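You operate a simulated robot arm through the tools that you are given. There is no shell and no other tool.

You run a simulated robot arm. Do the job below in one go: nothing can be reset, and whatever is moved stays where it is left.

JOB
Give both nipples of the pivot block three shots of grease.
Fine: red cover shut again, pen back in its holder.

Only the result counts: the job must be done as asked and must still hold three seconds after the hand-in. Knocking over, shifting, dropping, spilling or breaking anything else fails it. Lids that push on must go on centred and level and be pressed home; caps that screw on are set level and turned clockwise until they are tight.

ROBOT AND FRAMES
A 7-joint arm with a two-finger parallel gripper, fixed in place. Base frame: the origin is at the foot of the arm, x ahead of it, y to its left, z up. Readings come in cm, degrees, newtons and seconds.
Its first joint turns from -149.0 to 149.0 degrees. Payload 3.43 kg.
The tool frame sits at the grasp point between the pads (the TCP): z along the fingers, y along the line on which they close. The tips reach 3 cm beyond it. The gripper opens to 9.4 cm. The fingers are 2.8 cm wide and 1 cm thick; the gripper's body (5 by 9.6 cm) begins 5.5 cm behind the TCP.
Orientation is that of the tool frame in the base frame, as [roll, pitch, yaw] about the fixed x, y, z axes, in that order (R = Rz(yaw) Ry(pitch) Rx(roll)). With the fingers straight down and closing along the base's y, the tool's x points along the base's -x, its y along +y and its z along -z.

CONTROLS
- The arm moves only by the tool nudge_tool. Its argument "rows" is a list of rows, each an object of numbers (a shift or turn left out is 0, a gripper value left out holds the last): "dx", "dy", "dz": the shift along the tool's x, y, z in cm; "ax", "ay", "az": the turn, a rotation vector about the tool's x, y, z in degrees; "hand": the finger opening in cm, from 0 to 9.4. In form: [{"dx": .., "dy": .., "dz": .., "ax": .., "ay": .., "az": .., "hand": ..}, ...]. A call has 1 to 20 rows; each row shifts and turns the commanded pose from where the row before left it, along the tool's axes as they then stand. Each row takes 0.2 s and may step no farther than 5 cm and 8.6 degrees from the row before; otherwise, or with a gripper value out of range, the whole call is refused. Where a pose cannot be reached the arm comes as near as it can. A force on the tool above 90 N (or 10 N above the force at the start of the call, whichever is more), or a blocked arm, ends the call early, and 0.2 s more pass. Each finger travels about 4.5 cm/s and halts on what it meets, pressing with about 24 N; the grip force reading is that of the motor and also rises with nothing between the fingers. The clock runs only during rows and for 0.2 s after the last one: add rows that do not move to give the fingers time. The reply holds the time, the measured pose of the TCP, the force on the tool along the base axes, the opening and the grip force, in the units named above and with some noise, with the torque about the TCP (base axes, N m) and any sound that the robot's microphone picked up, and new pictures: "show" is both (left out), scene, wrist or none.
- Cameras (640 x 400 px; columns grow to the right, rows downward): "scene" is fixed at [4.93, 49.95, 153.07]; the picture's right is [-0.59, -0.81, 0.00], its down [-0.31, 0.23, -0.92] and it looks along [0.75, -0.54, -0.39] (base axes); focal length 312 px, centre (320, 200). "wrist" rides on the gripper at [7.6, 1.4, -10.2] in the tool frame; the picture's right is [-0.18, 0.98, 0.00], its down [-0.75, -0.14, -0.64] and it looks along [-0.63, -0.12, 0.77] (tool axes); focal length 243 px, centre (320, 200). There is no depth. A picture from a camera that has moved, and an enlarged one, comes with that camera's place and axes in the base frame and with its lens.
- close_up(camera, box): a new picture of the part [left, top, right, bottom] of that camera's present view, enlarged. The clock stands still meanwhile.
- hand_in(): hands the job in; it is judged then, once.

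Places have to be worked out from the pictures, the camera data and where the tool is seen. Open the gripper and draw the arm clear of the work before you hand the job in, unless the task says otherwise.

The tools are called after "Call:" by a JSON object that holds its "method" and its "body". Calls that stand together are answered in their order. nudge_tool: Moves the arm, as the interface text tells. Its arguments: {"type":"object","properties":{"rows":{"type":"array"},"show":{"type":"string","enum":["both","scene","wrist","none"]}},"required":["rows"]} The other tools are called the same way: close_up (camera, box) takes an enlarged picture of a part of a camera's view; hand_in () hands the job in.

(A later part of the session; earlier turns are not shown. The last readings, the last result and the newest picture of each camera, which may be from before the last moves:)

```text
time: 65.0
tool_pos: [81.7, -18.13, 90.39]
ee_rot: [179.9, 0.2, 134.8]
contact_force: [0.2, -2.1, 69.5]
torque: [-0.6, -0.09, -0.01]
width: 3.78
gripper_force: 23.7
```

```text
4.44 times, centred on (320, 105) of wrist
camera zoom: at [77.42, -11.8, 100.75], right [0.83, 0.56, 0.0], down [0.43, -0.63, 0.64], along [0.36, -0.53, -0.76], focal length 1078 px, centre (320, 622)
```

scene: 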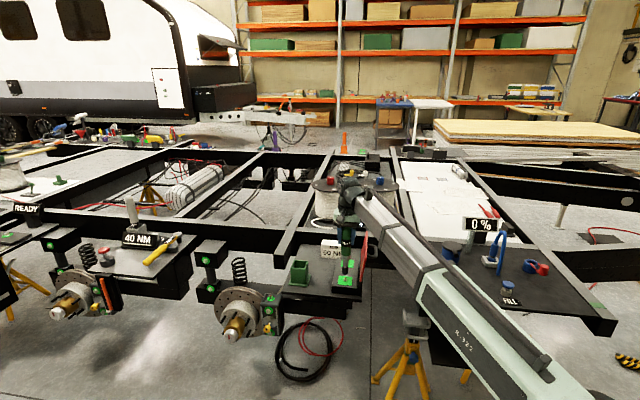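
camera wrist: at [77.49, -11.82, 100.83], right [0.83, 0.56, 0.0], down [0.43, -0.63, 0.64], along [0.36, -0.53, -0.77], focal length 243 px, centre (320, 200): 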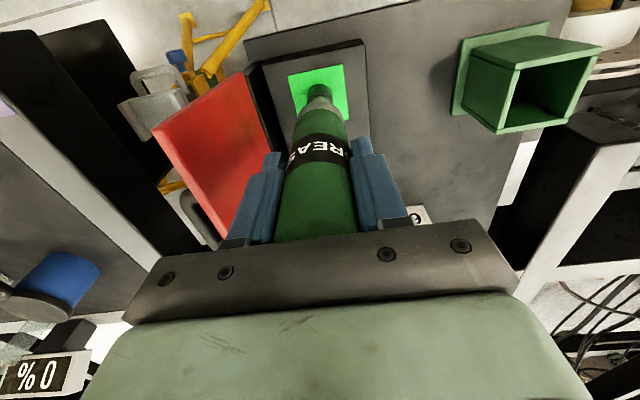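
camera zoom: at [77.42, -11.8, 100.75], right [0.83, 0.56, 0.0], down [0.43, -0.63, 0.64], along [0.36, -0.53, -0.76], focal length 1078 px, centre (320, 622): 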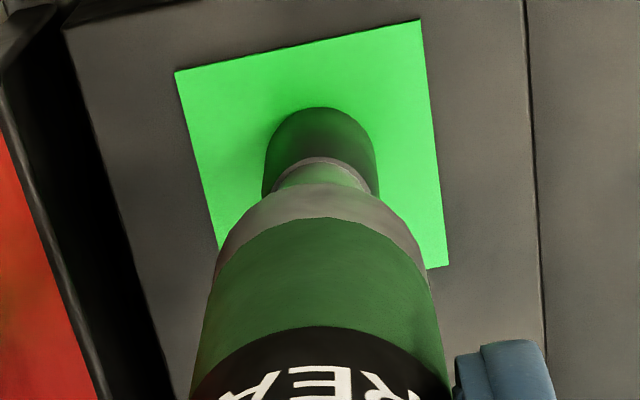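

No sound under pressure. I release by 0.5 cm, keeping the coupler over the nipple, and check.

Call:
{"method": "nudge_tool", "body": {"rows": [{"dz": -0.25}, {"dz": -0.3}, {}, {}], "show": "none"}}

Call:
{"method": "close_up", "body": {"camera": "scene", "box": [320, 250, 370, 300]}}

```text
time: 66.0
tool_pos: [81.83, -18.13, 90.49]
ee_rot: [180.0, -0.1, 134.8]
contact_force: [1.0, 1.1, -3.6]
torque: [0.04, 0.02, 0.02]
width: 3.79
gripper_force: 23.7
```

```text
8.00 times, centred on (345, 275) of scene
camera zoom: at [4.93, 49.95, 153.07], right [-0.59, -0.81, 0.0], down [-0.31, 0.23, -0.92], along [0.75, -0.54, -0.39], focal length 2499 px, centre (120, -400)
```

zoom: 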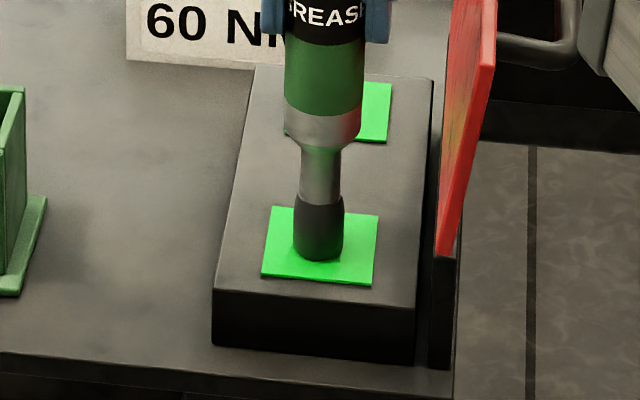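

Released with no load; no shot was heard. I probe the coupler's fit around the nipple by shifting sideways and reading the side torque, to find the true centre.

Call:
{"method": "nudge_tool", "body": {"rows": [{"dx": -0.1}, {}], "show": "none"}}

Call:
{"method": "nudge_tool", "body": {"rows": [{"dx": -0.1}, {}], "show": "none"}}

Call:
{"method": "nudge_tool", "body": {"rows": [{"dx": -0.1}, {}], "show": "none"}}

```text
time: 66.6
tool_pos: [82.0, -18.16, 90.52]
ee_rot: [180.0, 0.0, 134.9]
contact_force: [-0.4, 0.4, -4.5]
torque: [-0.03, 0.02, 0.0]
width: 3.78
gripper_force: 24.1
```

```text
time: 67.2
tool_pos: [81.99, -18.22, 90.78]
ee_rot: [-180.0, 0.0, 134.8]
contact_force: [-0.2, 0.2, -4.9]
torque: [0.01, -0.02, 0.01]
width: 3.77
gripper_force: 23.9
```

```text
time: 67.8
tool_pos: [82.18, -18.29, 90.65]
ee_rot: [-180.0, 0.0, 134.7]
contact_force: [0.0, 0.4, -4.1]
torque: [-0.01, -0.02, 0.0]
width: 3.76
gripper_force: 24.0
```

Still no side contact at −0.3; I probe further.

Call:
{"method": "nudge_tool", "body": {"rows": [{"dx": -0.1}, {}], "show": "none"}}

Call:
{"method": "nudge_tool", "body": {"rows": [{"dx": -0.1}, {}], "show": "none"}}

Call:
{"method": "nudge_tool", "body": {"rows": [{"dx": -0.1}, {}], "show": "none"}}

Call:
{"method": "close_up", "body": {"camera": "wrist", "box": [260, 60, 380, 150]}}

Call:
{"method": "close_up", "body": {"camera": "scene", "box": [320, 250, 370, 300]}}

```text
time: 68.4
tool_pos: [82.18, -18.33, 90.61]
ee_rot: [-179.9, -0.1, 134.9]
contact_force: [-0.9, 0.4, -4.8]
torque: [0.02, 0.02, 0.01]
width: 3.76
gripper_force: 24.9
```

```text
time: 69.0
tool_pos: [82.29, -18.5, 90.65]
ee_rot: [-180.0, 0.0, 134.8]
contact_force: [-0.4, 0.9, -4.7]
torque: [0.06, 0.0, -0.03]
width: 3.74
gripper_force: 24.1
```

```text
time: 69.6
tool_pos: [82.14, -18.43, 90.7]
ee_rot: [180.0, -0.2, 134.8]
contact_force: [-2.5, 3.7, -3.1]
torque: [0.63, 0.38, -0.02]
width: 3.79
gripper_force: 24.0
```

```text
4.44 times, centred on (320, 105) of wrist
camera zoom: at [77.93, -12.21, 101.0], right [0.83, 0.56, 0.0], down [0.43, -0.63, 0.64], along [0.36, -0.53, -0.77], focal length 1078 px, centre (320, 622)
```

zoom: 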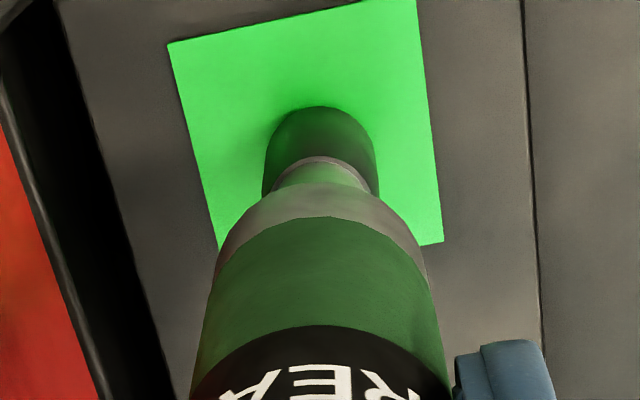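

```text
8.00 times, centred on (345, 275) of scene
camera zoom: at [4.93, 49.95, 153.07], right [-0.59, -0.81, 0.0], down [-0.31, 0.23, -0.92], along [0.75, -0.54, -0.39], focal length 2499 px, centre (120, -400)
```

zoom: 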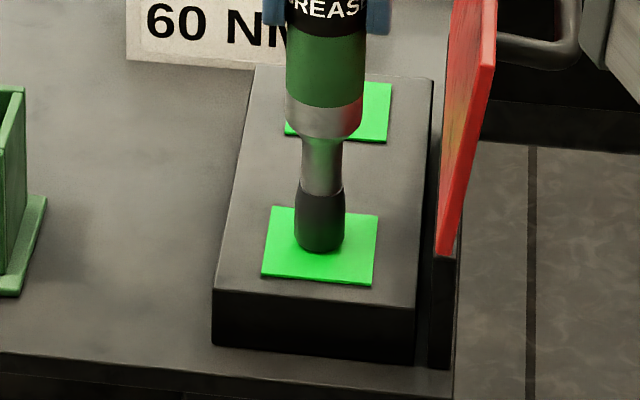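

The wall is met at −0.58; with the earlier contact at about +0.1, the bore's centre along x is at about −0.24. I move there and probe along y in the same way.

Call:
{"method": "nudge_tool", "body": {"rows": [{"dx": 0.35}, {}], "show": "none"}}

Call:
{"method": "nudge_tool", "body": {"rows": [{"dy": 0.15}, {}], "show": "none"}}

Call:
{"method": "nudge_tool", "body": {"rows": [{"dy": 0.1}, {}], "show": "none"}}

Call:
{"method": "nudge_tool", "body": {"rows": [{"dy": 0.1}, {}], "show": "none"}}

```text
time: 70.2
tool_pos: [82.07, -18.41, 90.68]
ee_rot: [179.9, -0.1, 134.8]
contact_force: [0.1, -0.2, -4.3]
torque: [0.0, -0.01, 0.01]
width: 3.75
gripper_force: 23.4
```

```text
time: 70.8
tool_pos: [82.09, -18.15, 90.62]
ee_rot: [180.0, -0.1, 134.9]
contact_force: [0.0, 0.1, -4.2]
torque: [-0.01, 0.02, -0.03]
width: 3.76
gripper_force: 24.1
```

```text
time: 71.4
tool_pos: [82.16, -18.17, 90.61]
ee_rot: [-179.9, 0.0, 134.8]
contact_force: [-3.1, -2.2, -4.4]
torque: [-0.25, 0.31, -0.01]
width: 3.75
gripper_force: 23.8
```

```text
time: 72.0
tool_pos: [82.29, -18.03, 90.67]
ee_rot: [-179.9, 0.0, 134.8]
contact_force: [-7.5, -4.7, -5.5]
torque: [-0.73, 1.08, -0.02]
width: 3.77
gripper_force: 24.3
```

The +y wall is at about +0.19. Now the −y side.

Call:
{"method": "nudge_tool", "body": {"rows": [{"dy": -0.35}, {"dy": -0.28}, {}], "show": "none"}}

Call:
{"method": "nudge_tool", "body": {"rows": [{"dy": -0.1}, {}], "show": "none"}}

Call:
{"method": "nudge_tool", "body": {"rows": [{"dy": -0.08}, {}], "show": "none"}}

```text
time: 72.8
tool_pos: [81.95, -18.49, 90.63]
ee_rot: [-180.0, 0.0, 134.8]
contact_force: [-0.5, -0.4, -4.2]
torque: [0.0, 0.0, 0.0]
width: 3.78
gripper_force: 23.8
```

```text
time: 73.4
tool_pos: [81.82, -18.54, 90.62]
ee_rot: [180.0, 0.1, 134.7]
contact_force: [0.8, -0.4, -4.7]
torque: [-0.01, -0.03, 0.0]
width: 3.75
gripper_force: 23.9
```

```text
time: 74.0
tool_pos: [81.76, -18.53, 90.65]
ee_rot: [179.9, -0.1, 134.8]
contact_force: [0.7, 1.0, -4.5]
torque: [0.24, -0.18, -0.01]
width: 3.77
gripper_force: 24.4
```

The centre is at about (−0.245, −0.115) from where I pressed before. I centre there and press again in small steps.

Call:
{"method": "nudge_tool", "body": {"rows": [{"dy": 0.345}, {"dz": 0.1}, {}], "show": "none"}}

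Call:
{"method": "nudge_tool", "body": {"rows": [{"dz": 0.08}, {}], "show": "none"}}

Call:
{"method": "nudge_tool", "body": {"rows": [{"dz": 0.06}, {}], "show": "none"}}

```text
time: 74.8
tool_pos: [81.94, -18.42, 90.54]
ee_rot: [-180.0, 0.1, 134.8]
contact_force: [-0.4, 0.1, -4.4]
torque: [-0.02, 0.03, -0.05]
width: 3.74
gripper_force: 24.2
```

```text
time: 75.4
tool_pos: [82.05, -18.3, 90.55]
ee_rot: [179.9, 0.0, 134.8]
contact_force: [-0.1, -0.2, -4.0]
torque: [0.0, -0.02, 0.0]
width: 3.77
gripper_force: 24.5
```

```text
time: 76.0
tool_pos: [82.06, -18.38, 90.48]
ee_rot: [-180.0, 0.0, 134.8]
contact_force: [-0.7, 0.0, 7.4]
torque: [0.04, 0.11, -0.02]
width: 3.77
gripper_force: 24.3
```

Call:
{"method": "nudge_tool", "body": {"rows": [{"dz": 0.05}, {}], "show": "none"}}

Call:
{"method": "nudge_tool", "body": {"rows": [{"dz": 0.05}, {}], "show": "none"}}

Call:
{"method": "nudge_tool", "body": {"rows": [{"dz": 0.05}, {}], "show": "none"}}

```text
time: 76.6
tool_pos: [81.97, -18.46, 90.44]
ee_rot: [-179.9, 0.1, 134.7]
contact_force: [-1.4, -1.0, 21.5]
torque: [-0.09, 0.21, 0.04]
width: 3.78
gripper_force: 24.1
```

```text
time: 77.2
tool_pos: [81.92, -18.32, 90.47]
ee_rot: [179.9, 0.1, 134.9]
contact_force: [-0.1, -2.1, 32.0]
torque: [-0.23, 0.06, 0.02]
width: 3.76
gripper_force: 24.0
```

```text
time: 77.8
tool_pos: [81.91, -18.32, 90.51]
ee_rot: [179.9, 0.1, 134.8]
contact_force: [1.7, -3.5, 46.0]
torque: [-0.45, -0.28, 0.0]
width: 3.8
gripper_force: 24.0
```

Centred and at 50 N there's still no sound. I release and lift clear to inspect the nipple for any sign of grease.

Call:
{"method": "nudge_tool", "body": {"rows": [{"dz": -0.3}, {"dz": -1}, {"dz": -2}, {"dz": -1.5}, {}, {}]}}

Call:
{"method": "close_up", "body": {"camera": "scene", "box": [330, 255, 365, 290]}}

Call:
{"method": "close_up", "body": {"camera": "scene", "box": [310, 200, 390, 270]}}

Call:
{"method": "close_up", "body": {"camera": "wrist", "box": [260, 40, 380, 130]}}

```text
time: 79.2
tool_pos: [82.03, -18.29, 95.07]
ee_rot: [-180.0, -0.1, 134.8]
contact_force: [0.3, 0.5, -3.8]
torque: [0.03, -0.01, 0.01]
width: 3.77
gripper_force: 24.3
camera wrist: at [77.68, -12.11, 105.42], right [0.83, 0.56, 0.0], down [0.43, -0.63, 0.64], along [0.36, -0.53, -0.77], focal length 243 px, centre (320, 200)
```

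scene: 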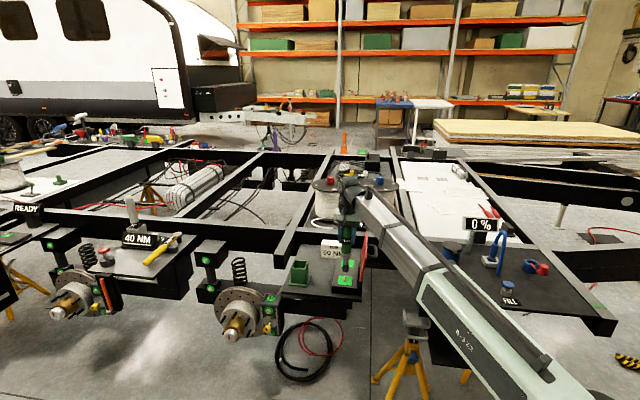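
wrist: 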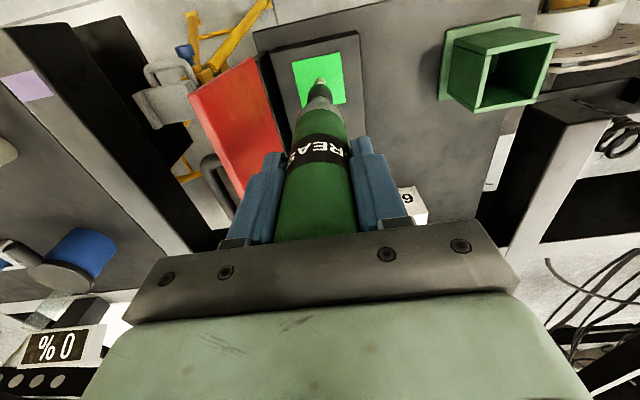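

```text
11.43 times, centred on (348, 272) of scene
camera zoom: at [4.93, 49.95, 153.07], right [-0.59, -0.81, 0.0], down [-0.31, 0.23, -0.92], along [0.75, -0.54, -0.39], focal length 3570 px, centre (6, -629)
```

zoom: 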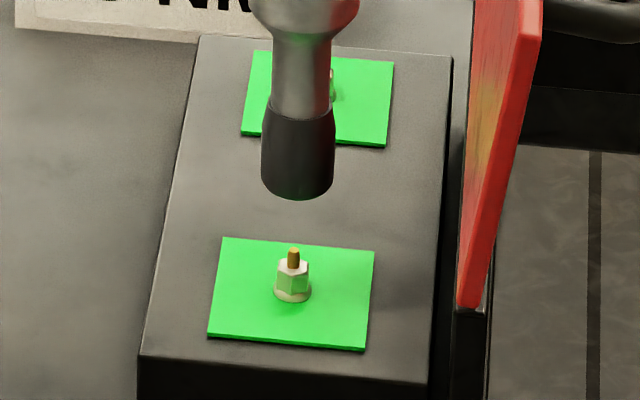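

```text
5.71 times, centred on (350, 235) of scene
camera zoom: at [4.93, 49.95, 153.07], right [-0.59, -0.81, 0.0], down [-0.31, 0.23, -0.92], along [0.75, -0.54, -0.39], focal length 1785 px, centre (149, 0)
```

zoom: 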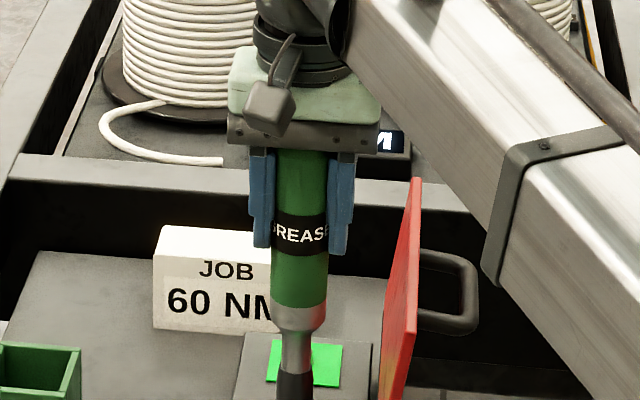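

```text
4.44 times, centred on (320, 85) of wrist
camera zoom: at [77.68, -12.11, 105.42], right [0.83, 0.56, 0.0], down [0.43, -0.63, 0.64], along [0.36, -0.53, -0.77], focal length 1078 px, centre (320, 711)
```

zoom: 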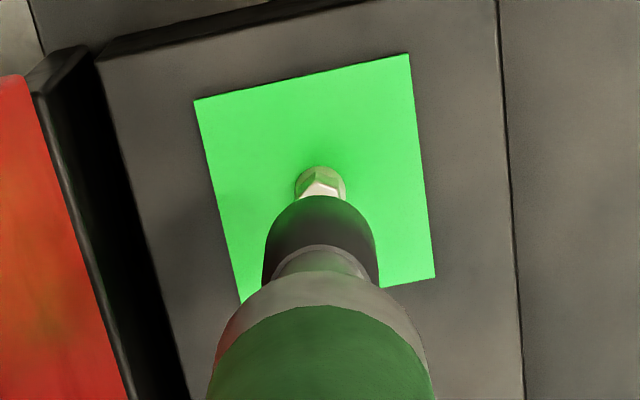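

There's no visible trace and no sound. Another possibility is that the pen is worked by a squeeze, so I lower it onto the nipple again and, with it seated and captive, open the fingers slightly and re-grip, listening.

Call:
{"method": "nudge_tool", "body": {"rows": [{"dz": 1.5, "dy": 0.04}, {"dz": 1.5}, {"dz": 1}, {"dz": 0.5}, {"dz": 0.13}, {}], "show": "none"}}

Call:
{"method": "close_up", "body": {"camera": "scene", "box": [320, 250, 370, 300]}}

```text
time: 80.6
tool_pos: [82.05, -18.33, 90.45]
ee_rot: [-179.9, 0.0, 134.8]
contact_force: [-0.3, 0.8, 2.2]
torque: [0.12, 0.02, -0.01]
width: 3.76
gripper_force: 23.7
```

```text
8.00 times, centred on (345, 275) of scene
camera zoom: at [4.93, 49.95, 153.07], right [-0.59, -0.81, 0.0], down [-0.31, 0.23, -0.92], along [0.75, -0.54, -0.39], focal length 2499 px, centre (120, -400)
```

zoom: 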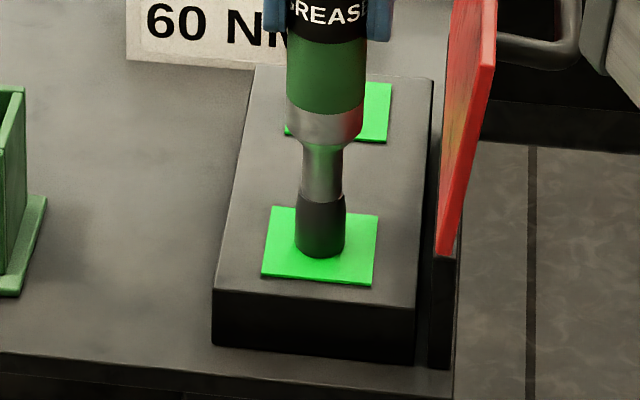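

Seated again smoothly, with about 6 N. Now I open slightly and re-grip.

Call:
{"method": "nudge_tool", "body": {"rows": [{"hand": 4.1}, {}, {}], "show": "none"}}

Call:
{"method": "nudge_tool", "body": {"rows": [{"hand": 0}, {}, {}], "show": "none"}}

Call:
{"method": "close_up", "body": {"camera": "scene", "box": [310, 200, 390, 300]}}

```text
time: 81.4
tool_pos: [82.03, -18.29, 90.37]
ee_rot: [179.9, 0.1, 134.8]
contact_force: [0.6, 0.9, 5.8]
torque: [-0.01, -0.05, 0.01]
width: 4.12
gripper_force: 0.1
```

```text
time: 82.2
tool_pos: [82.02, -18.46, 90.48]
ee_rot: [-180.0, -0.1, 134.8]
contact_force: [0.5, 0.7, 7.6]
torque: [-0.02, -0.14, 0.02]
width: 3.73
gripper_force: 24.2
```

```text
4.00 times, centred on (350, 250) of scene
camera zoom: at [4.93, 49.95, 153.07], right [-0.59, -0.81, 0.0], down [-0.31, 0.23, -0.92], along [0.75, -0.54, -0.39], focal length 1250 px, centre (200, 0)
```

zoom: 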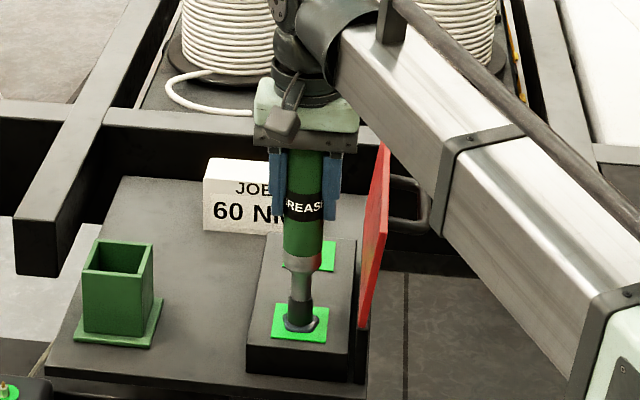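

A dark ring has appeared around the coupler's foot — perhaps grease. I look closely.

Call:
{"method": "close_up", "body": {"camera": "scene", "box": [325, 255, 365, 290]}}

Call:
{"method": "close_up", "body": {"camera": "wrist", "box": [260, 60, 380, 150]}}

```text
11.43 times, centred on (345, 272) of scene
camera zoom: at [4.93, 49.95, 153.07], right [-0.59, -0.81, 0.0], down [-0.31, 0.23, -0.92], along [0.75, -0.54, -0.39], focal length 3570 px, centre (34, -629)
```

zoom: 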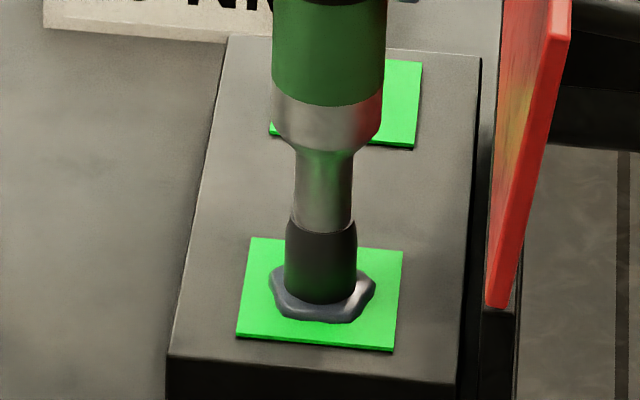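

```text
4.44 times, centred on (320, 105) of wrist
camera zoom: at [77.66, -12.03, 100.81], right [0.83, 0.56, 0.0], down [0.43, -0.63, 0.64], along [0.36, -0.53, -0.77], focal length 1078 px, centre (320, 622)
```

zoom: 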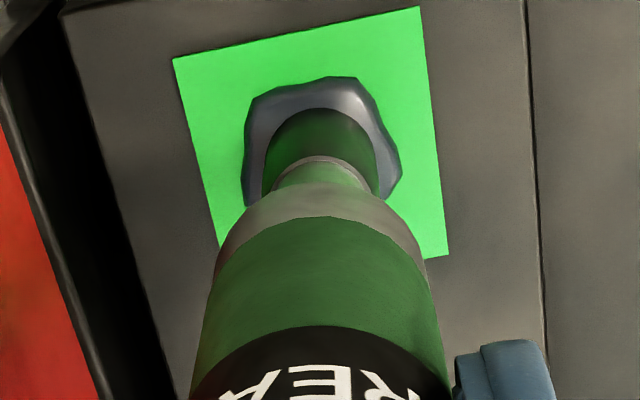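

A grey collar of grease has come out at the foot of the coupler after the re-grip, so squeezing the pen while it's seated seems to be the shot. Before the next squeeze I press firmer (about 30 N) so the coupler seals, and check the collar at each stage.

Call:
{"method": "nudge_tool", "body": {"rows": [{"dz": 0.07}, {"dz": 0.06}, {}], "show": "none"}}

Call:
{"method": "close_up", "body": {"camera": "scene", "box": [325, 255, 365, 290]}}

Call:
{"method": "close_up", "body": {"camera": "wrist", "box": [260, 60, 380, 150]}}

```text
time: 83.0
tool_pos: [81.93, -18.39, 90.51]
ee_rot: [179.9, 0.2, 134.8]
contact_force: [2.4, -0.6, 29.1]
torque: [-0.19, -0.34, 0.01]
width: 3.76
gripper_force: 23.4
```

```text
11.43 times, centred on (345, 272) of scene
camera zoom: at [4.93, 49.95, 153.07], right [-0.59, -0.81, 0.0], down [-0.31, 0.23, -0.92], along [0.75, -0.54, -0.39], focal length 3570 px, centre (34, -629)
```

zoom: 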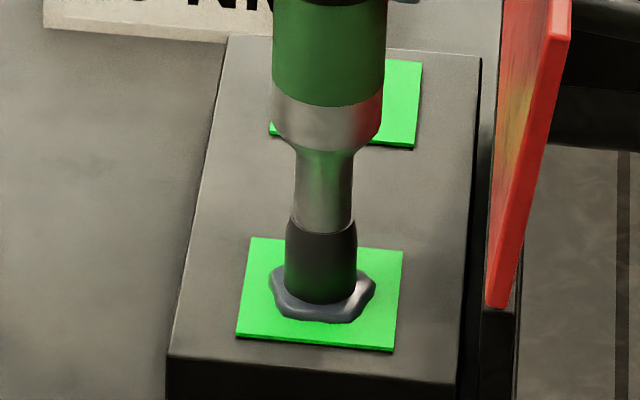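

```text
4.44 times, centred on (320, 105) of wrist
camera zoom: at [77.61, -12.01, 100.79], right [0.83, 0.56, 0.0], down [0.43, -0.63, 0.64], along [0.36, -0.53, -0.77], focal length 1078 px, centre (320, 622)
```

zoom: 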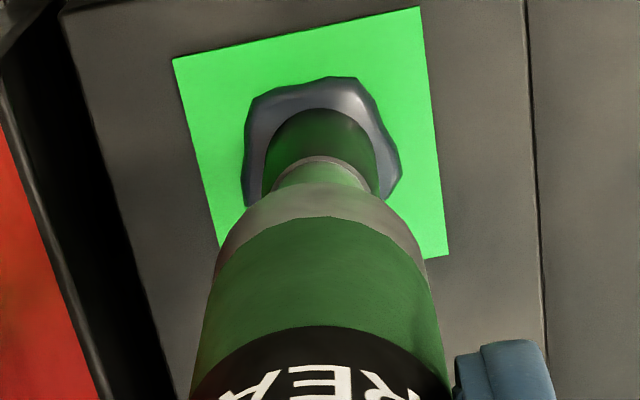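

Pressing alone changes nothing. Holding about 33 N, I open slightly and look before re-gripping, to tell which action delivers the grease.

Call:
{"method": "nudge_tool", "body": {"rows": [{"hand": 4.1}, {}, {}], "show": "none"}}

Call:
{"method": "close_up", "body": {"camera": "wrist", "box": [260, 60, 380, 150]}}

```text
time: 83.8
tool_pos: [82.06, -18.27, 90.48]
ee_rot: [-180.0, 0.1, 134.8]
contact_force: [0.8, -1.1, 35.4]
torque: [-0.08, -0.15, 0.02]
width: 4.12
gripper_force: 0.0
```

```text
4.44 times, centred on (320, 105) of wrist
camera zoom: at [77.57, -12.0, 100.78], right [0.83, 0.56, 0.0], down [0.43, -0.63, 0.64], along [0.36, -0.53, -0.77], focal length 1078 px, centre (320, 622)
```

zoom: 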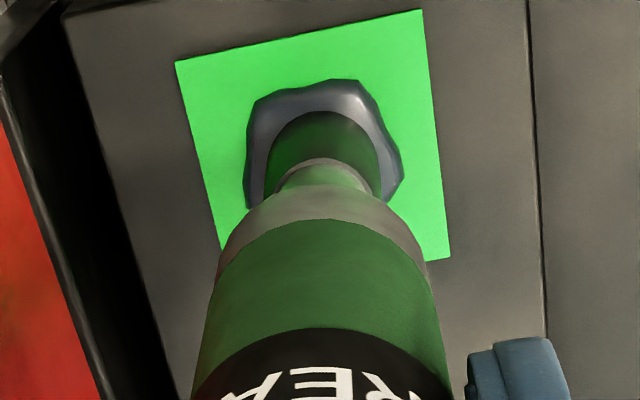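

Opening changed nothing. Now I re-grip with the firm press held and look again.

Call:
{"method": "nudge_tool", "body": {"rows": [{"hand": 0}, {}, {}], "show": "none"}}

Call:
{"method": "close_up", "body": {"camera": "wrist", "box": [260, 60, 380, 150]}}

Call:
{"method": "close_up", "body": {"camera": "scene", "box": [325, 255, 365, 290]}}

```text
time: 84.6
tool_pos: [81.98, -18.37, 90.44]
ee_rot: [179.9, 0.1, 134.8]
contact_force: [4.5, 0.7, 38.6]
torque: [0.13, -0.47, 0.0]
width: 3.77
gripper_force: 23.5
```

```text
4.44 times, centred on (320, 105) of wrist
camera zoom: at [77.58, -11.98, 100.77], right [0.83, 0.56, 0.0], down [0.43, -0.63, 0.64], along [0.36, -0.53, -0.77], focal length 1078 px, centre (320, 622)
```

zoom: 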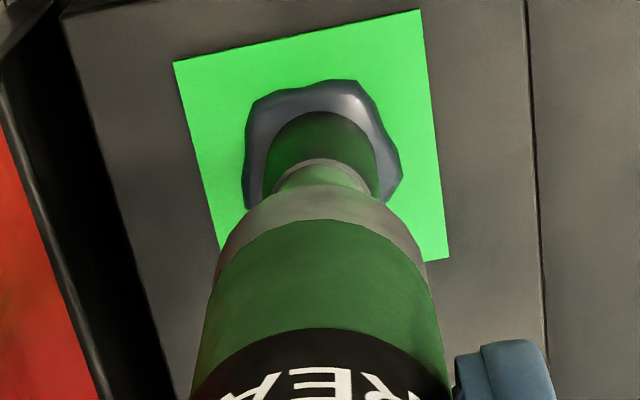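

```text
11.43 times, centred on (345, 272) of scene
camera zoom: at [4.93, 49.95, 153.07], right [-0.59, -0.81, 0.0], down [-0.31, 0.23, -0.92], along [0.75, -0.54, -0.39], focal length 3570 px, centre (34, -629)
```

zoom: 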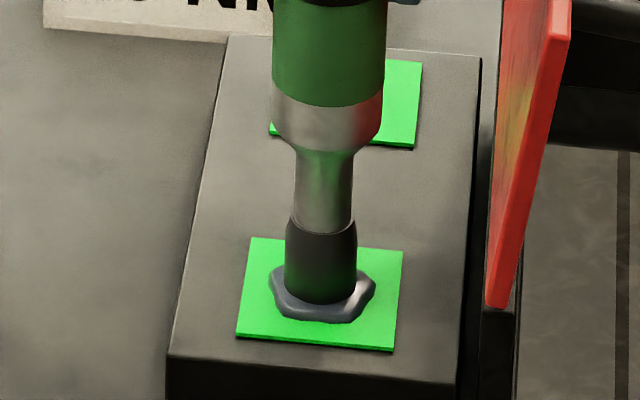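

The collar doesn't change with squeezing. It appeared on the third separate press (first ~74 N, second ~50 N, third ~10 N), so each press may be a silent shot, with the collar showing at three. I'll test this cleanly on the far nipple: lift off, shift 11.97 cm and line up.

Call:
{"method": "nudge_tool", "body": {"rows": [{"dz": -0.4}, {"dz": -1.5}, {"dz": -2}, {"dz": -1}, {}], "show": "none"}}

Call:
{"method": "close_up", "body": {"camera": "scene", "box": [325, 255, 365, 290]}}

Call:
{"method": "close_up", "body": {"camera": "scene", "box": [310, 200, 390, 270]}}

```text
time: 85.8
tool_pos: [82.03, -18.39, 95.22]
ee_rot: [180.0, 0.0, 134.8]
contact_force: [-0.1, 0.2, -4.1]
torque: [-0.01, 0.01, -0.01]
width: 3.77
gripper_force: 24.0
```

```text
11.43 times, centred on (345, 272) of scene
camera zoom: at [4.93, 49.95, 153.07], right [-0.59, -0.81, 0.0], down [-0.31, 0.23, -0.92], along [0.75, -0.54, -0.39], focal length 3570 px, centre (34, -629)
```

zoom: 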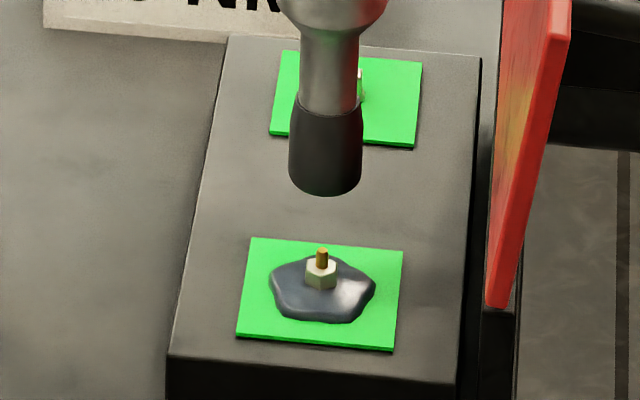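

```text
5.71 times, centred on (350, 235) of scene
camera zoom: at [4.93, 49.95, 153.07], right [-0.59, -0.81, 0.0], down [-0.31, 0.23, -0.92], along [0.75, -0.54, -0.39], focal length 1785 px, centre (149, 0)
```

zoom: 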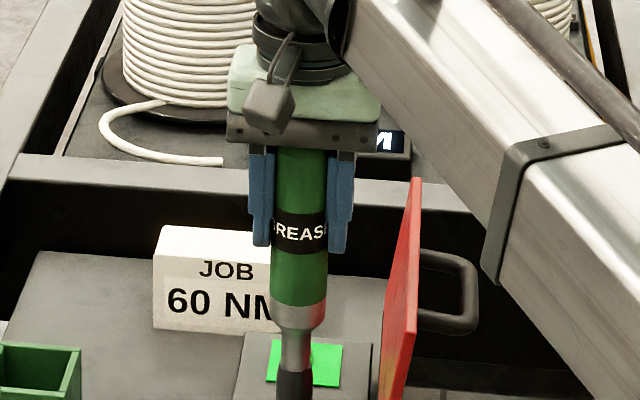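

The near nipple now has a puddle of grease round its foot. I move over to the far nipple and check alignment.

Call:
{"method": "nudge_tool", "body": {"rows": [{"dx": -4}, {"dx": -4}, {"dx": -3.97, "dy": 0.03}, {}, {}]}}

Call:
{"method": "close_up", "body": {"camera": "scene", "box": [325, 235, 375, 285]}}

Call:
{"method": "close_up", "body": {"camera": "wrist", "box": [260, 40, 380, 130]}}

```text
time: 87.0
tool_pos: [90.48, -26.91, 95.21]
ee_rot: [-180.0, 0.0, 134.8]
contact_force: [0.6, -0.4, -4.4]
torque: [0.01, -0.01, -0.01]
width: 3.77
gripper_force: 24.0
camera wrist: at [86.21, -20.58, 105.57], right [0.83, 0.56, 0.0], down [0.43, -0.63, 0.64], along [0.36, -0.53, -0.77], focal length 243 px, centre (320, 200)
```

scene: 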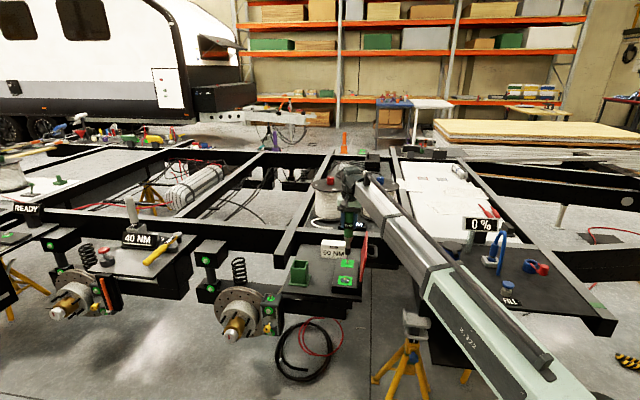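
wrist: 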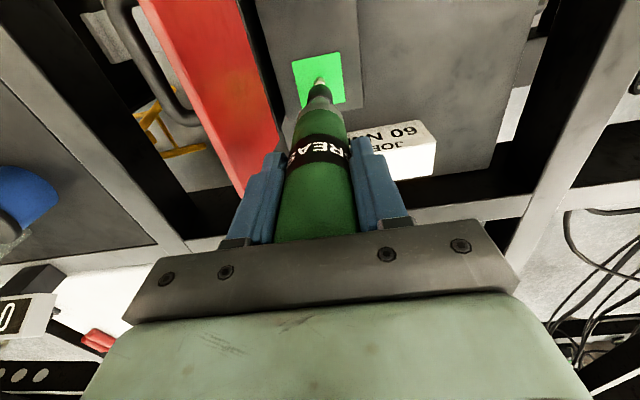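

```text
8.00 times, centred on (350, 260) of scene
camera zoom: at [4.93, 49.95, 153.07], right [-0.59, -0.81, 0.0], down [-0.31, 0.23, -0.92], along [0.75, -0.54, -0.39], focal length 2499 px, centre (80, -280)
```

zoom: 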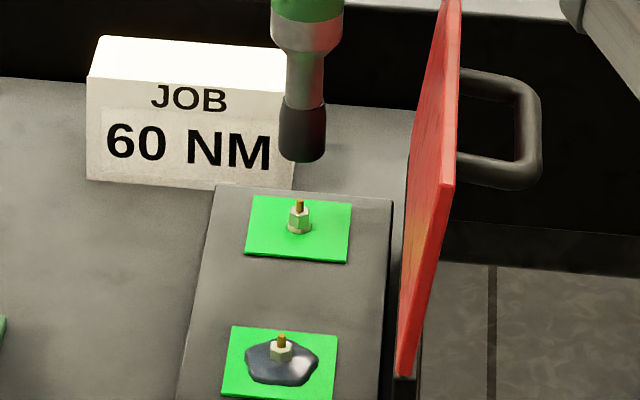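

```text
4.44 times, centred on (320, 85) of wrist
camera zoom: at [86.21, -20.58, 105.57], right [0.83, 0.56, 0.0], down [0.43, -0.63, 0.64], along [0.36, -0.53, -0.77], focal length 1078 px, centre (320, 711)
```

zoom: 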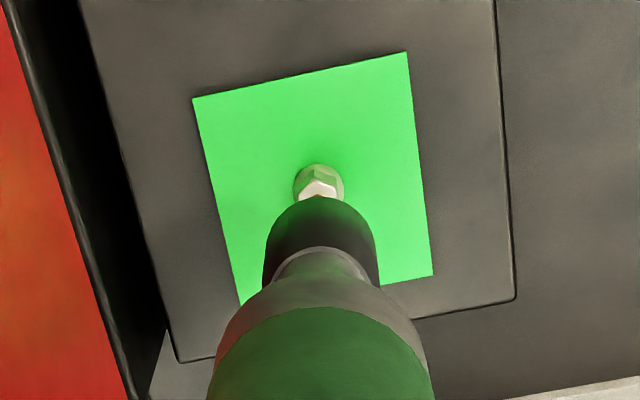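

Alignment matches the near nipple. I lower the pen and make one clean press of about 28 N, then release and look.

Call:
{"method": "nudge_tool", "body": {"rows": [{"dz": 1.5, "dy": -0.03}, {"dz": 1.5}, {"dz": 1}, {"dz": 0.5}, {}], "show": "none"}}

Call:
{"method": "close_up", "body": {"camera": "scene", "box": [325, 235, 375, 285]}}

```text
time: 88.2
tool_pos: [90.48, -26.91, 90.72]
ee_rot: [180.0, 0.0, 134.8]
contact_force: [-0.2, -0.5, -3.8]
torque: [0.02, 0.02, -0.01]
width: 3.75
gripper_force: 23.5
```

```text
8.00 times, centred on (350, 260) of scene
camera zoom: at [4.93, 49.95, 153.07], right [-0.59, -0.81, 0.0], down [-0.31, 0.23, -0.92], along [0.75, -0.54, -0.39], focal length 2499 px, centre (80, -280)
```

zoom: 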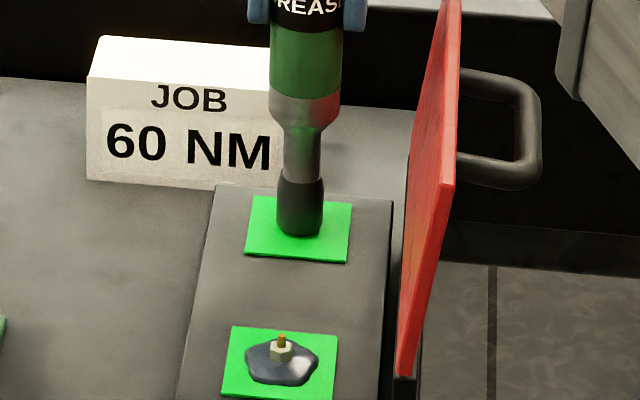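

Free and centred around the far nipple. I press once, slowly.

Call:
{"method": "nudge_tool", "body": {"rows": [{"dz": 0.2}, {"dz": 0.08}, {}], "show": "none"}}

Call:
{"method": "nudge_tool", "body": {"rows": [{"dz": 0.05}, {}], "show": "none"}}

Call:
{"method": "close_up", "body": {"camera": "scene", "box": [325, 235, 375, 285]}}

```text
time: 89.0
tool_pos: [90.46, -26.89, 90.52]
ee_rot: [179.9, 0.0, 134.8]
contact_force: [-2.0, 0.1, 3.3]
torque: [0.02, 0.23, 0.0]
width: 3.75
gripper_force: 24.3
```

```text
time: 89.6
tool_pos: [90.46, -26.82, 90.44]
ee_rot: [180.0, 0.0, 134.8]
contact_force: [0.3, -1.6, 11.9]
torque: [-0.18, 0.07, 0.0]
width: 3.8
gripper_force: 23.5
```

```text
8.00 times, centred on (350, 260) of scene
camera zoom: at [4.93, 49.95, 153.07], right [-0.59, -0.81, 0.0], down [-0.31, 0.23, -0.92], along [0.75, -0.54, -0.39], focal length 2499 px, centre (80, -280)
```

zoom: 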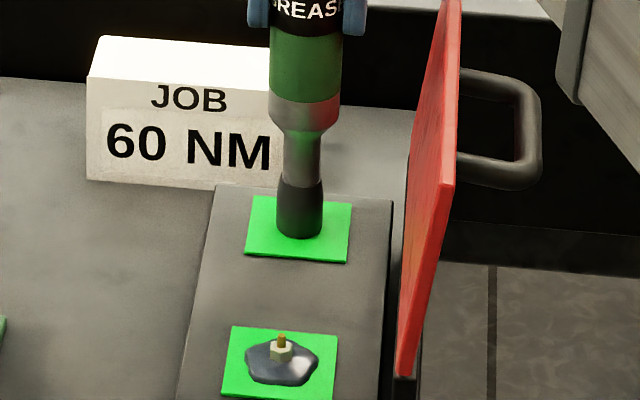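

About 16 N is on the far nipple and nothing is visible yet. I hold this light press for a while to see whether dwell time matters.

Call:
{"method": "nudge_tool", "body": {"rows": [{}, {}, {}, {}, {}, {}, {}, {}], "show": "none"}}

Call:
{"method": "close_up", "body": {"camera": "scene", "box": [325, 235, 375, 285]}}

```text
time: 91.4
tool_pos: [90.37, -26.87, 90.43]
ee_rot: [180.0, 0.0, 134.8]
contact_force: [2.5, -4.3, 20.0]
torque: [-0.42, -0.42, 0.0]
width: 3.77
gripper_force: 23.8
```

```text
8.00 times, centred on (350, 260) of scene
camera zoom: at [4.93, 49.95, 153.07], right [-0.59, -0.81, 0.0], down [-0.31, 0.23, -0.92], along [0.75, -0.54, -0.39], focal length 2499 px, centre (80, -280)
```

zoom: 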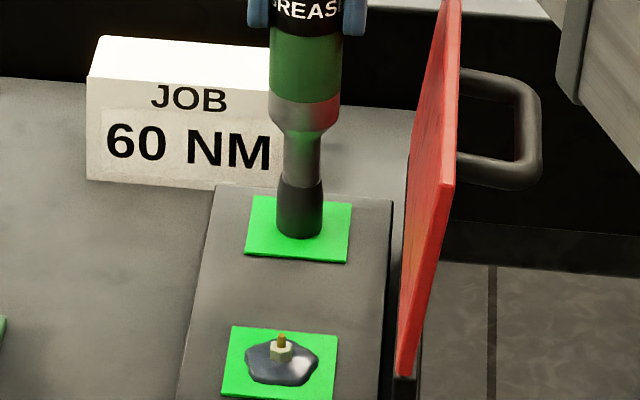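

Nothing appears with dwell. I release and make the second press.

Call:
{"method": "nudge_tool", "body": {"rows": [{"dz": -0.35}, {}, {}], "show": "none"}}

Call:
{"method": "nudge_tool", "body": {"rows": [{"dz": 0.2}, {"dz": 0.15}, {"dz": 0.05}, {}], "show": "none"}}

Call:
{"method": "close_up", "body": {"camera": "scene", "box": [325, 235, 375, 285]}}

```text
time: 92.2
tool_pos: [90.36, -26.81, 90.67]
ee_rot: [-180.0, 0.0, 134.8]
contact_force: [0.5, 0.2, -5.0]
torque: [-0.01, 0.02, 0.01]
width: 3.77
gripper_force: 23.8
```

```text
time: 93.2
tool_pos: [90.47, -26.9, 90.45]
ee_rot: [179.9, 0.1, 134.7]
contact_force: [-1.2, 0.4, 16.9]
torque: [0.1, 0.21, 0.03]
width: 3.79
gripper_force: 24.1
```

```text
8.00 times, centred on (350, 260) of scene
camera zoom: at [4.93, 49.95, 153.07], right [-0.59, -0.81, 0.0], down [-0.31, 0.23, -0.92], along [0.75, -0.54, -0.39], focal length 2499 px, centre (80, -280)
```

zoom: 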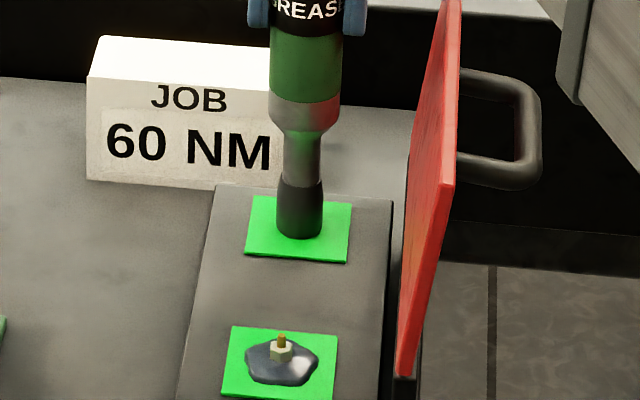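

Second press made (21 N) and nothing visible. Release, then the third press.

Call:
{"method": "nudge_tool", "body": {"rows": [{"dz": -0.4}, {}, {}], "show": "none"}}

Call:
{"method": "nudge_tool", "body": {"rows": [{"dz": 0.2}, {"dz": 0.15}, {"dz": 0.05}, {}], "show": "none"}}

Call:
{"method": "close_up", "body": {"camera": "scene", "box": [325, 235, 375, 285]}}

```text
time: 94.0
tool_pos: [90.39, -26.84, 90.73]
ee_rot: [179.9, 0.0, 134.9]
contact_force: [0.2, 0.1, -3.8]
torque: [0.01, -0.02, -0.02]
width: 3.8
gripper_force: 24.2
```

```text
time: 95.0
tool_pos: [90.52, -26.86, 90.42]
ee_rot: [179.9, 0.0, 134.8]
contact_force: [0.8, -0.3, 16.5]
torque: [0.08, -0.02, -0.02]
width: 3.76
gripper_force: 23.8
```

```text
8.00 times, centred on (350, 260) of scene
camera zoom: at [4.93, 49.95, 153.07], right [-0.59, -0.81, 0.0], down [-0.31, 0.23, -0.92], along [0.75, -0.54, -0.39], focal length 2499 px, centre (80, -280)
```

zoom: 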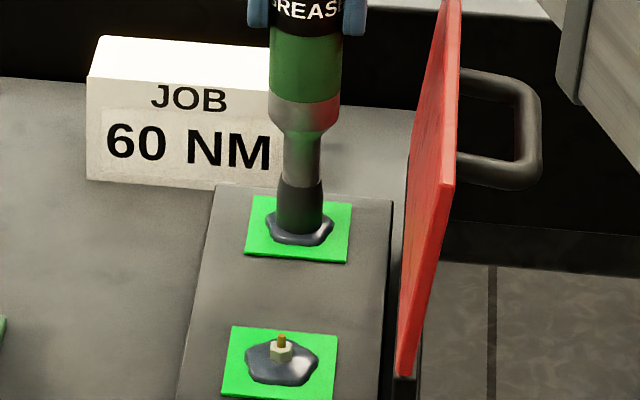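

The collar of grease appeared exactly at the third press, as on the near nipple, so each press is one shot and both nipples now have three. I lift straight off, check both, and carry the pen back above its holder (dx +10.0, dy +18.9).

Call:
{"method": "nudge_tool", "body": {"rows": [{"dz": -0.5}, {"dz": -1.5}, {"dz": -2.5}, {"dz": -2.5}, {"dz": -3}, {"dx": 2, "dy": 3.78}, {"dx": 2, "dy": 3.78}, {"dx": 2, "dy": 3.78}, {"dx": 2, "dy": 3.78}, {"dx": 2, "dy": 3.78}, {}, {}]}}

Call:
{"method": "close_up", "body": {"camera": "scene", "box": [260, 190, 380, 290]}}

Call:
{"method": "close_up", "body": {"camera": "wrist", "box": [240, 20, 400, 140]}}

```text
time: 97.6
tool_pos: [96.86, -6.3, 100.31]
ee_rot: [-180.0, 0.0, 134.8]
contact_force: [-0.7, -0.5, -3.8]
torque: [-0.02, 0.04, 0.01]
width: 3.78
gripper_force: 24.1
camera wrist: at [92.48, -0.07, 110.63], right [0.83, 0.56, 0.0], down [0.43, -0.63, 0.64], along [0.36, -0.53, -0.77], focal length 243 px, centre (320, 200)
```

scene: 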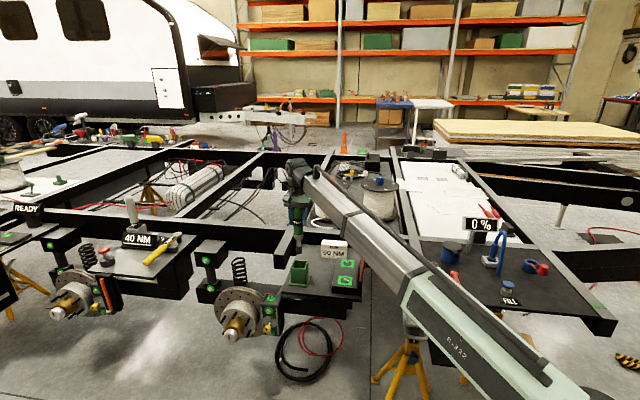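
wrist: 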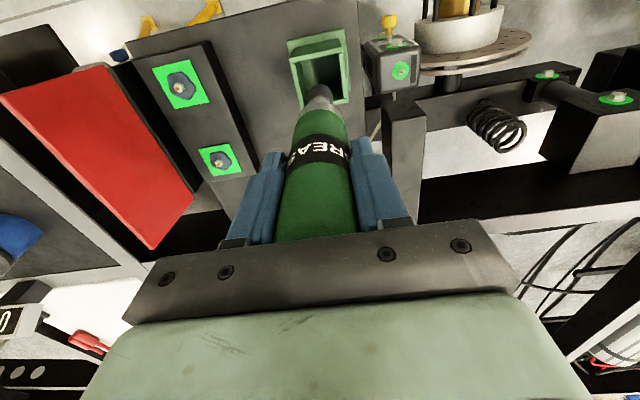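

```text
4.00 times, centred on (320, 240) of scene
camera zoom: at [4.93, 49.95, 153.07], right [-0.59, -0.81, 0.0], down [-0.31, 0.23, -0.92], along [0.75, -0.54, -0.39], focal length 1250 px, centre (320, 40)
```

zoom: 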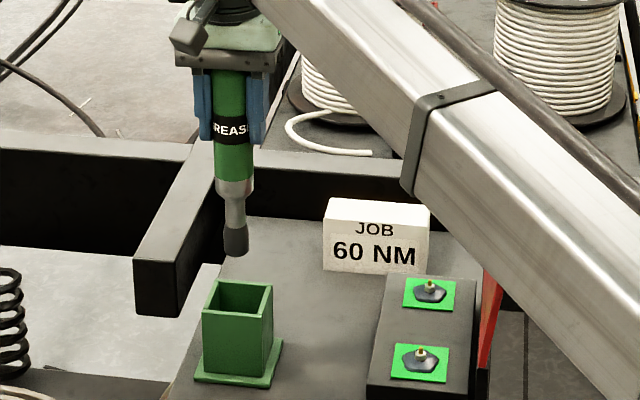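

```text
3.33 times, centred on (320, 80) of wrist
camera zoom: at [92.48, -0.07, 110.63], right [0.83, 0.56, 0.0], down [0.43, -0.63, 0.64], along [0.36, -0.53, -0.77], focal length 809 px, centre (320, 600)
```

zoom: 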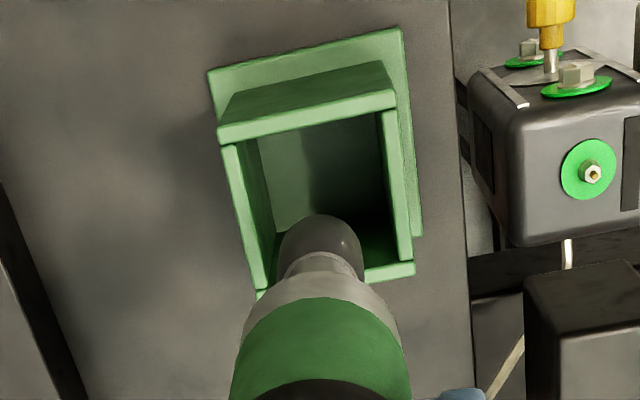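

Both nipples carry the same grease collar. The pen lines up over the holder as it did when lifted out, so I lower it.

Call:
{"method": "nudge_tool", "body": {"rows": [{"dz": 2}, {"dz": 2}, {"dz": 2}, {"dz": 2}, {"dz": 1.5}, {}]}}

Call:
{"method": "close_up", "body": {"camera": "scene", "box": [260, 200, 380, 300]}}

```text
time: 99.0
tool_pos: [96.66, -6.53, 90.77]
ee_rot: [180.0, 0.0, 134.8]
contact_force: [0.5, -0.1, -4.1]
torque: [0.01, 0.0, -0.03]
width: 3.78
gripper_force: 24.2
camera wrist: at [92.49, -0.14, 101.09], right [0.83, 0.56, 0.0], down [0.43, -0.63, 0.64], along [0.36, -0.53, -0.77], focal length 243 px, centre (320, 200)
```

scene: 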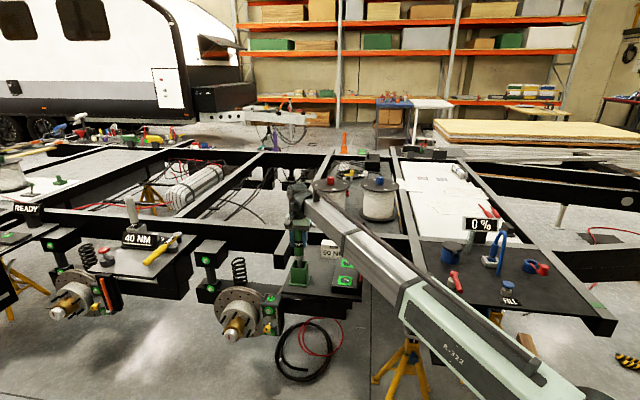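
wrist: 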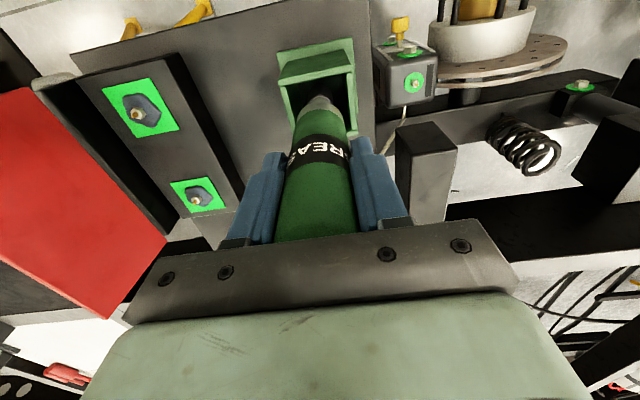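

```text
4.00 times, centred on (320, 250) of scene
camera zoom: at [4.93, 49.95, 153.07], right [-0.59, -0.81, 0.0], down [-0.31, 0.23, -0.92], along [0.75, -0.54, -0.39], focal length 1250 px, centre (320, 0)
```

zoom: 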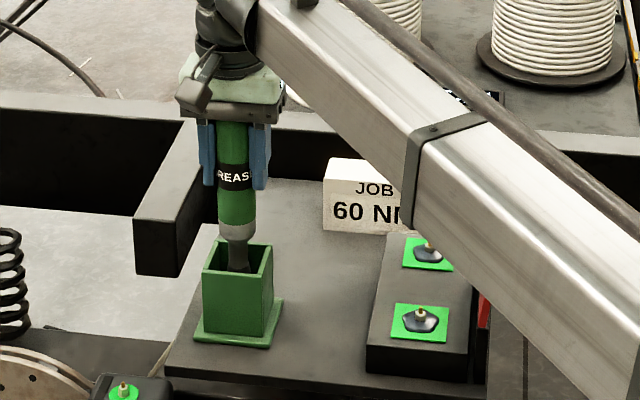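

The pen is entering the holder freely. I lower the rest gently until it touches bottom.

Call:
{"method": "nudge_tool", "body": {"rows": [{"dz": 1}, {"dz": 1}, {"dz": 0.8}, {"dz": 0.3}, {}], "show": "none"}}

Call:
{"method": "nudge_tool", "body": {"rows": [{"dz": 0.1}, {"dz": 0.1}, {}], "show": "none"}}

```text
time: 100.2
tool_pos: [96.9, -6.37, 87.59]
ee_rot: [179.9, 0.0, 134.8]
contact_force: [0.3, -0.2, -3.4]
torque: [0.0, 0.02, 0.02]
width: 3.78
gripper_force: 24.1
```

```text
time: 101.0
tool_pos: [96.79, -6.37, 87.63]
ee_rot: [-179.9, 0.0, 134.8]
contact_force: [0.1, 0.0, -4.3]
torque: [-0.04, 0.01, 0.01]
width: 3.79
gripper_force: 23.8
```

Not yet bottomed at commanded z ≈ 87.5; I continue in 0.06 cm steps.

Call:
{"method": "nudge_tool", "body": {"rows": [{"dz": 0.06}, {"dz": 0.06}, {}], "show": "none"}}

Call:
{"method": "nudge_tool", "body": {"rows": [{"dz": 0.06}, {}], "show": "none"}}

```text
time: 101.8
tool_pos: [96.85, -6.45, 87.42]
ee_rot: [180.0, 0.1, 134.9]
contact_force: [-1.3, -0.1, -1.8]
torque: [-0.07, 0.18, -0.01]
width: 3.75
gripper_force: 24.6
```

```text
time: 102.4
tool_pos: [96.81, -6.52, 87.4]
ee_rot: [179.9, 0.0, 134.9]
contact_force: [0.8, -0.9, 3.1]
torque: [-0.21, 0.1, 0.01]
width: 3.78
gripper_force: 24.0
```

It's on the bottom of the holder with about 7 N. I ease off, open the fingers, and check that the pen stands.

Call:
{"method": "nudge_tool", "body": {"rows": [{"dz": -0.05}, {"hand": 4.5}, {"hand": 6}, {"hand": 7}, {}, {}]}}

Call:
{"method": "close_up", "body": {"camera": "scene", "box": [260, 200, 380, 300]}}

Call:
{"method": "close_up", "body": {"camera": "wrist", "box": [220, 80, 420, 250]}}

```text
time: 103.8
tool_pos: [96.74, -6.42, 87.4]
ee_rot: [-179.9, 0.0, 134.7]
contact_force: [-0.3, 0.6, 0.1]
torque: [0.01, -0.01, -0.03]
width: 7.0
gripper_force: 0.0
camera wrist: at [92.46, -0.13, 97.74], right [0.83, 0.56, 0.0], down [0.43, -0.63, 0.64], along [0.36, -0.53, -0.77], focal length 243 px, centre (320, 200)
```

scene: 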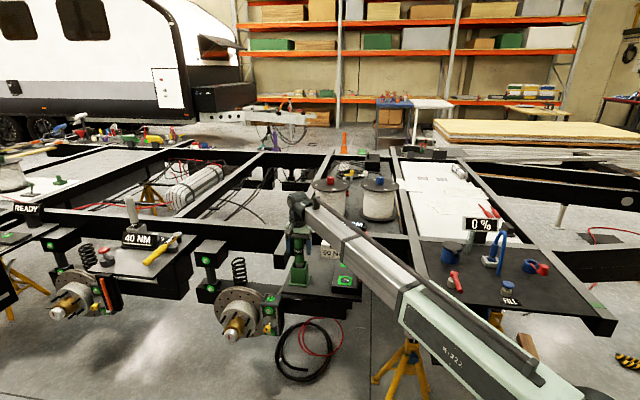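
wrist: 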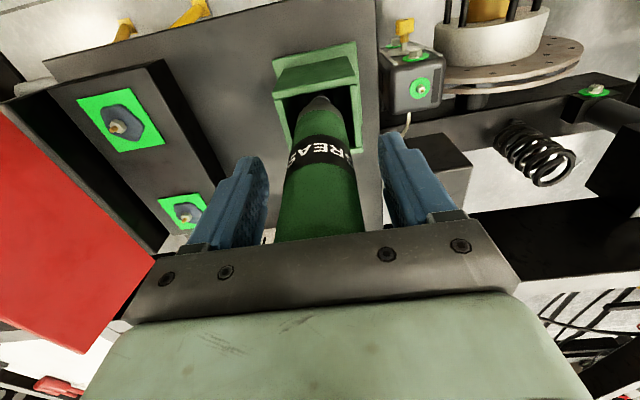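

```text
4.00 times, centred on (320, 250) of scene
camera zoom: at [4.93, 49.95, 153.07], right [-0.59, -0.81, 0.0], down [-0.31, 0.23, -0.92], along [0.75, -0.54, -0.39], focal length 1250 px, centre (320, 0)
```

zoom: 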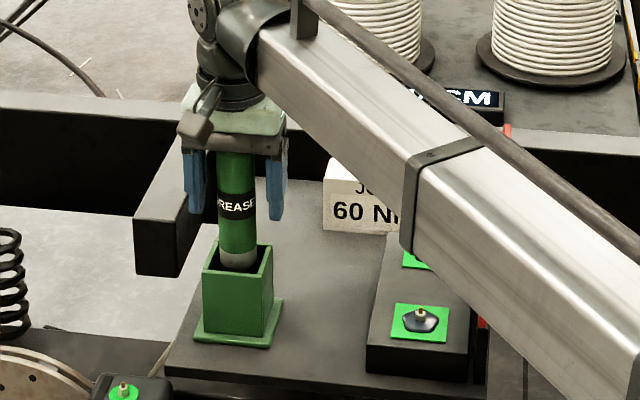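

```text
2.35 times, centred on (320, 165) of wrist
camera zoom: at [92.46, -0.13, 97.74], right [0.83, 0.56, 0.0], down [0.43, -0.63, 0.64], along [0.36, -0.53, -0.77], focal length 571 px, centre (320, 282)
```

zoom: 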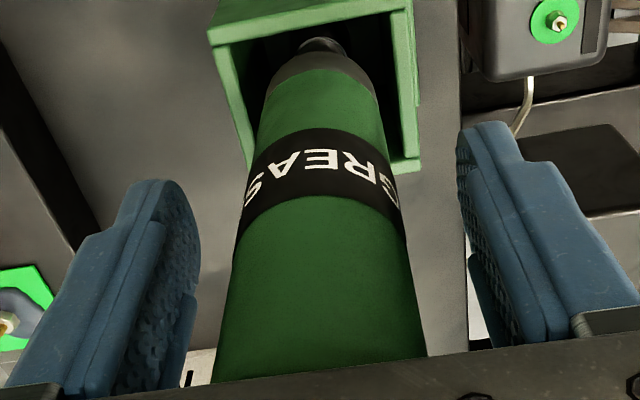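

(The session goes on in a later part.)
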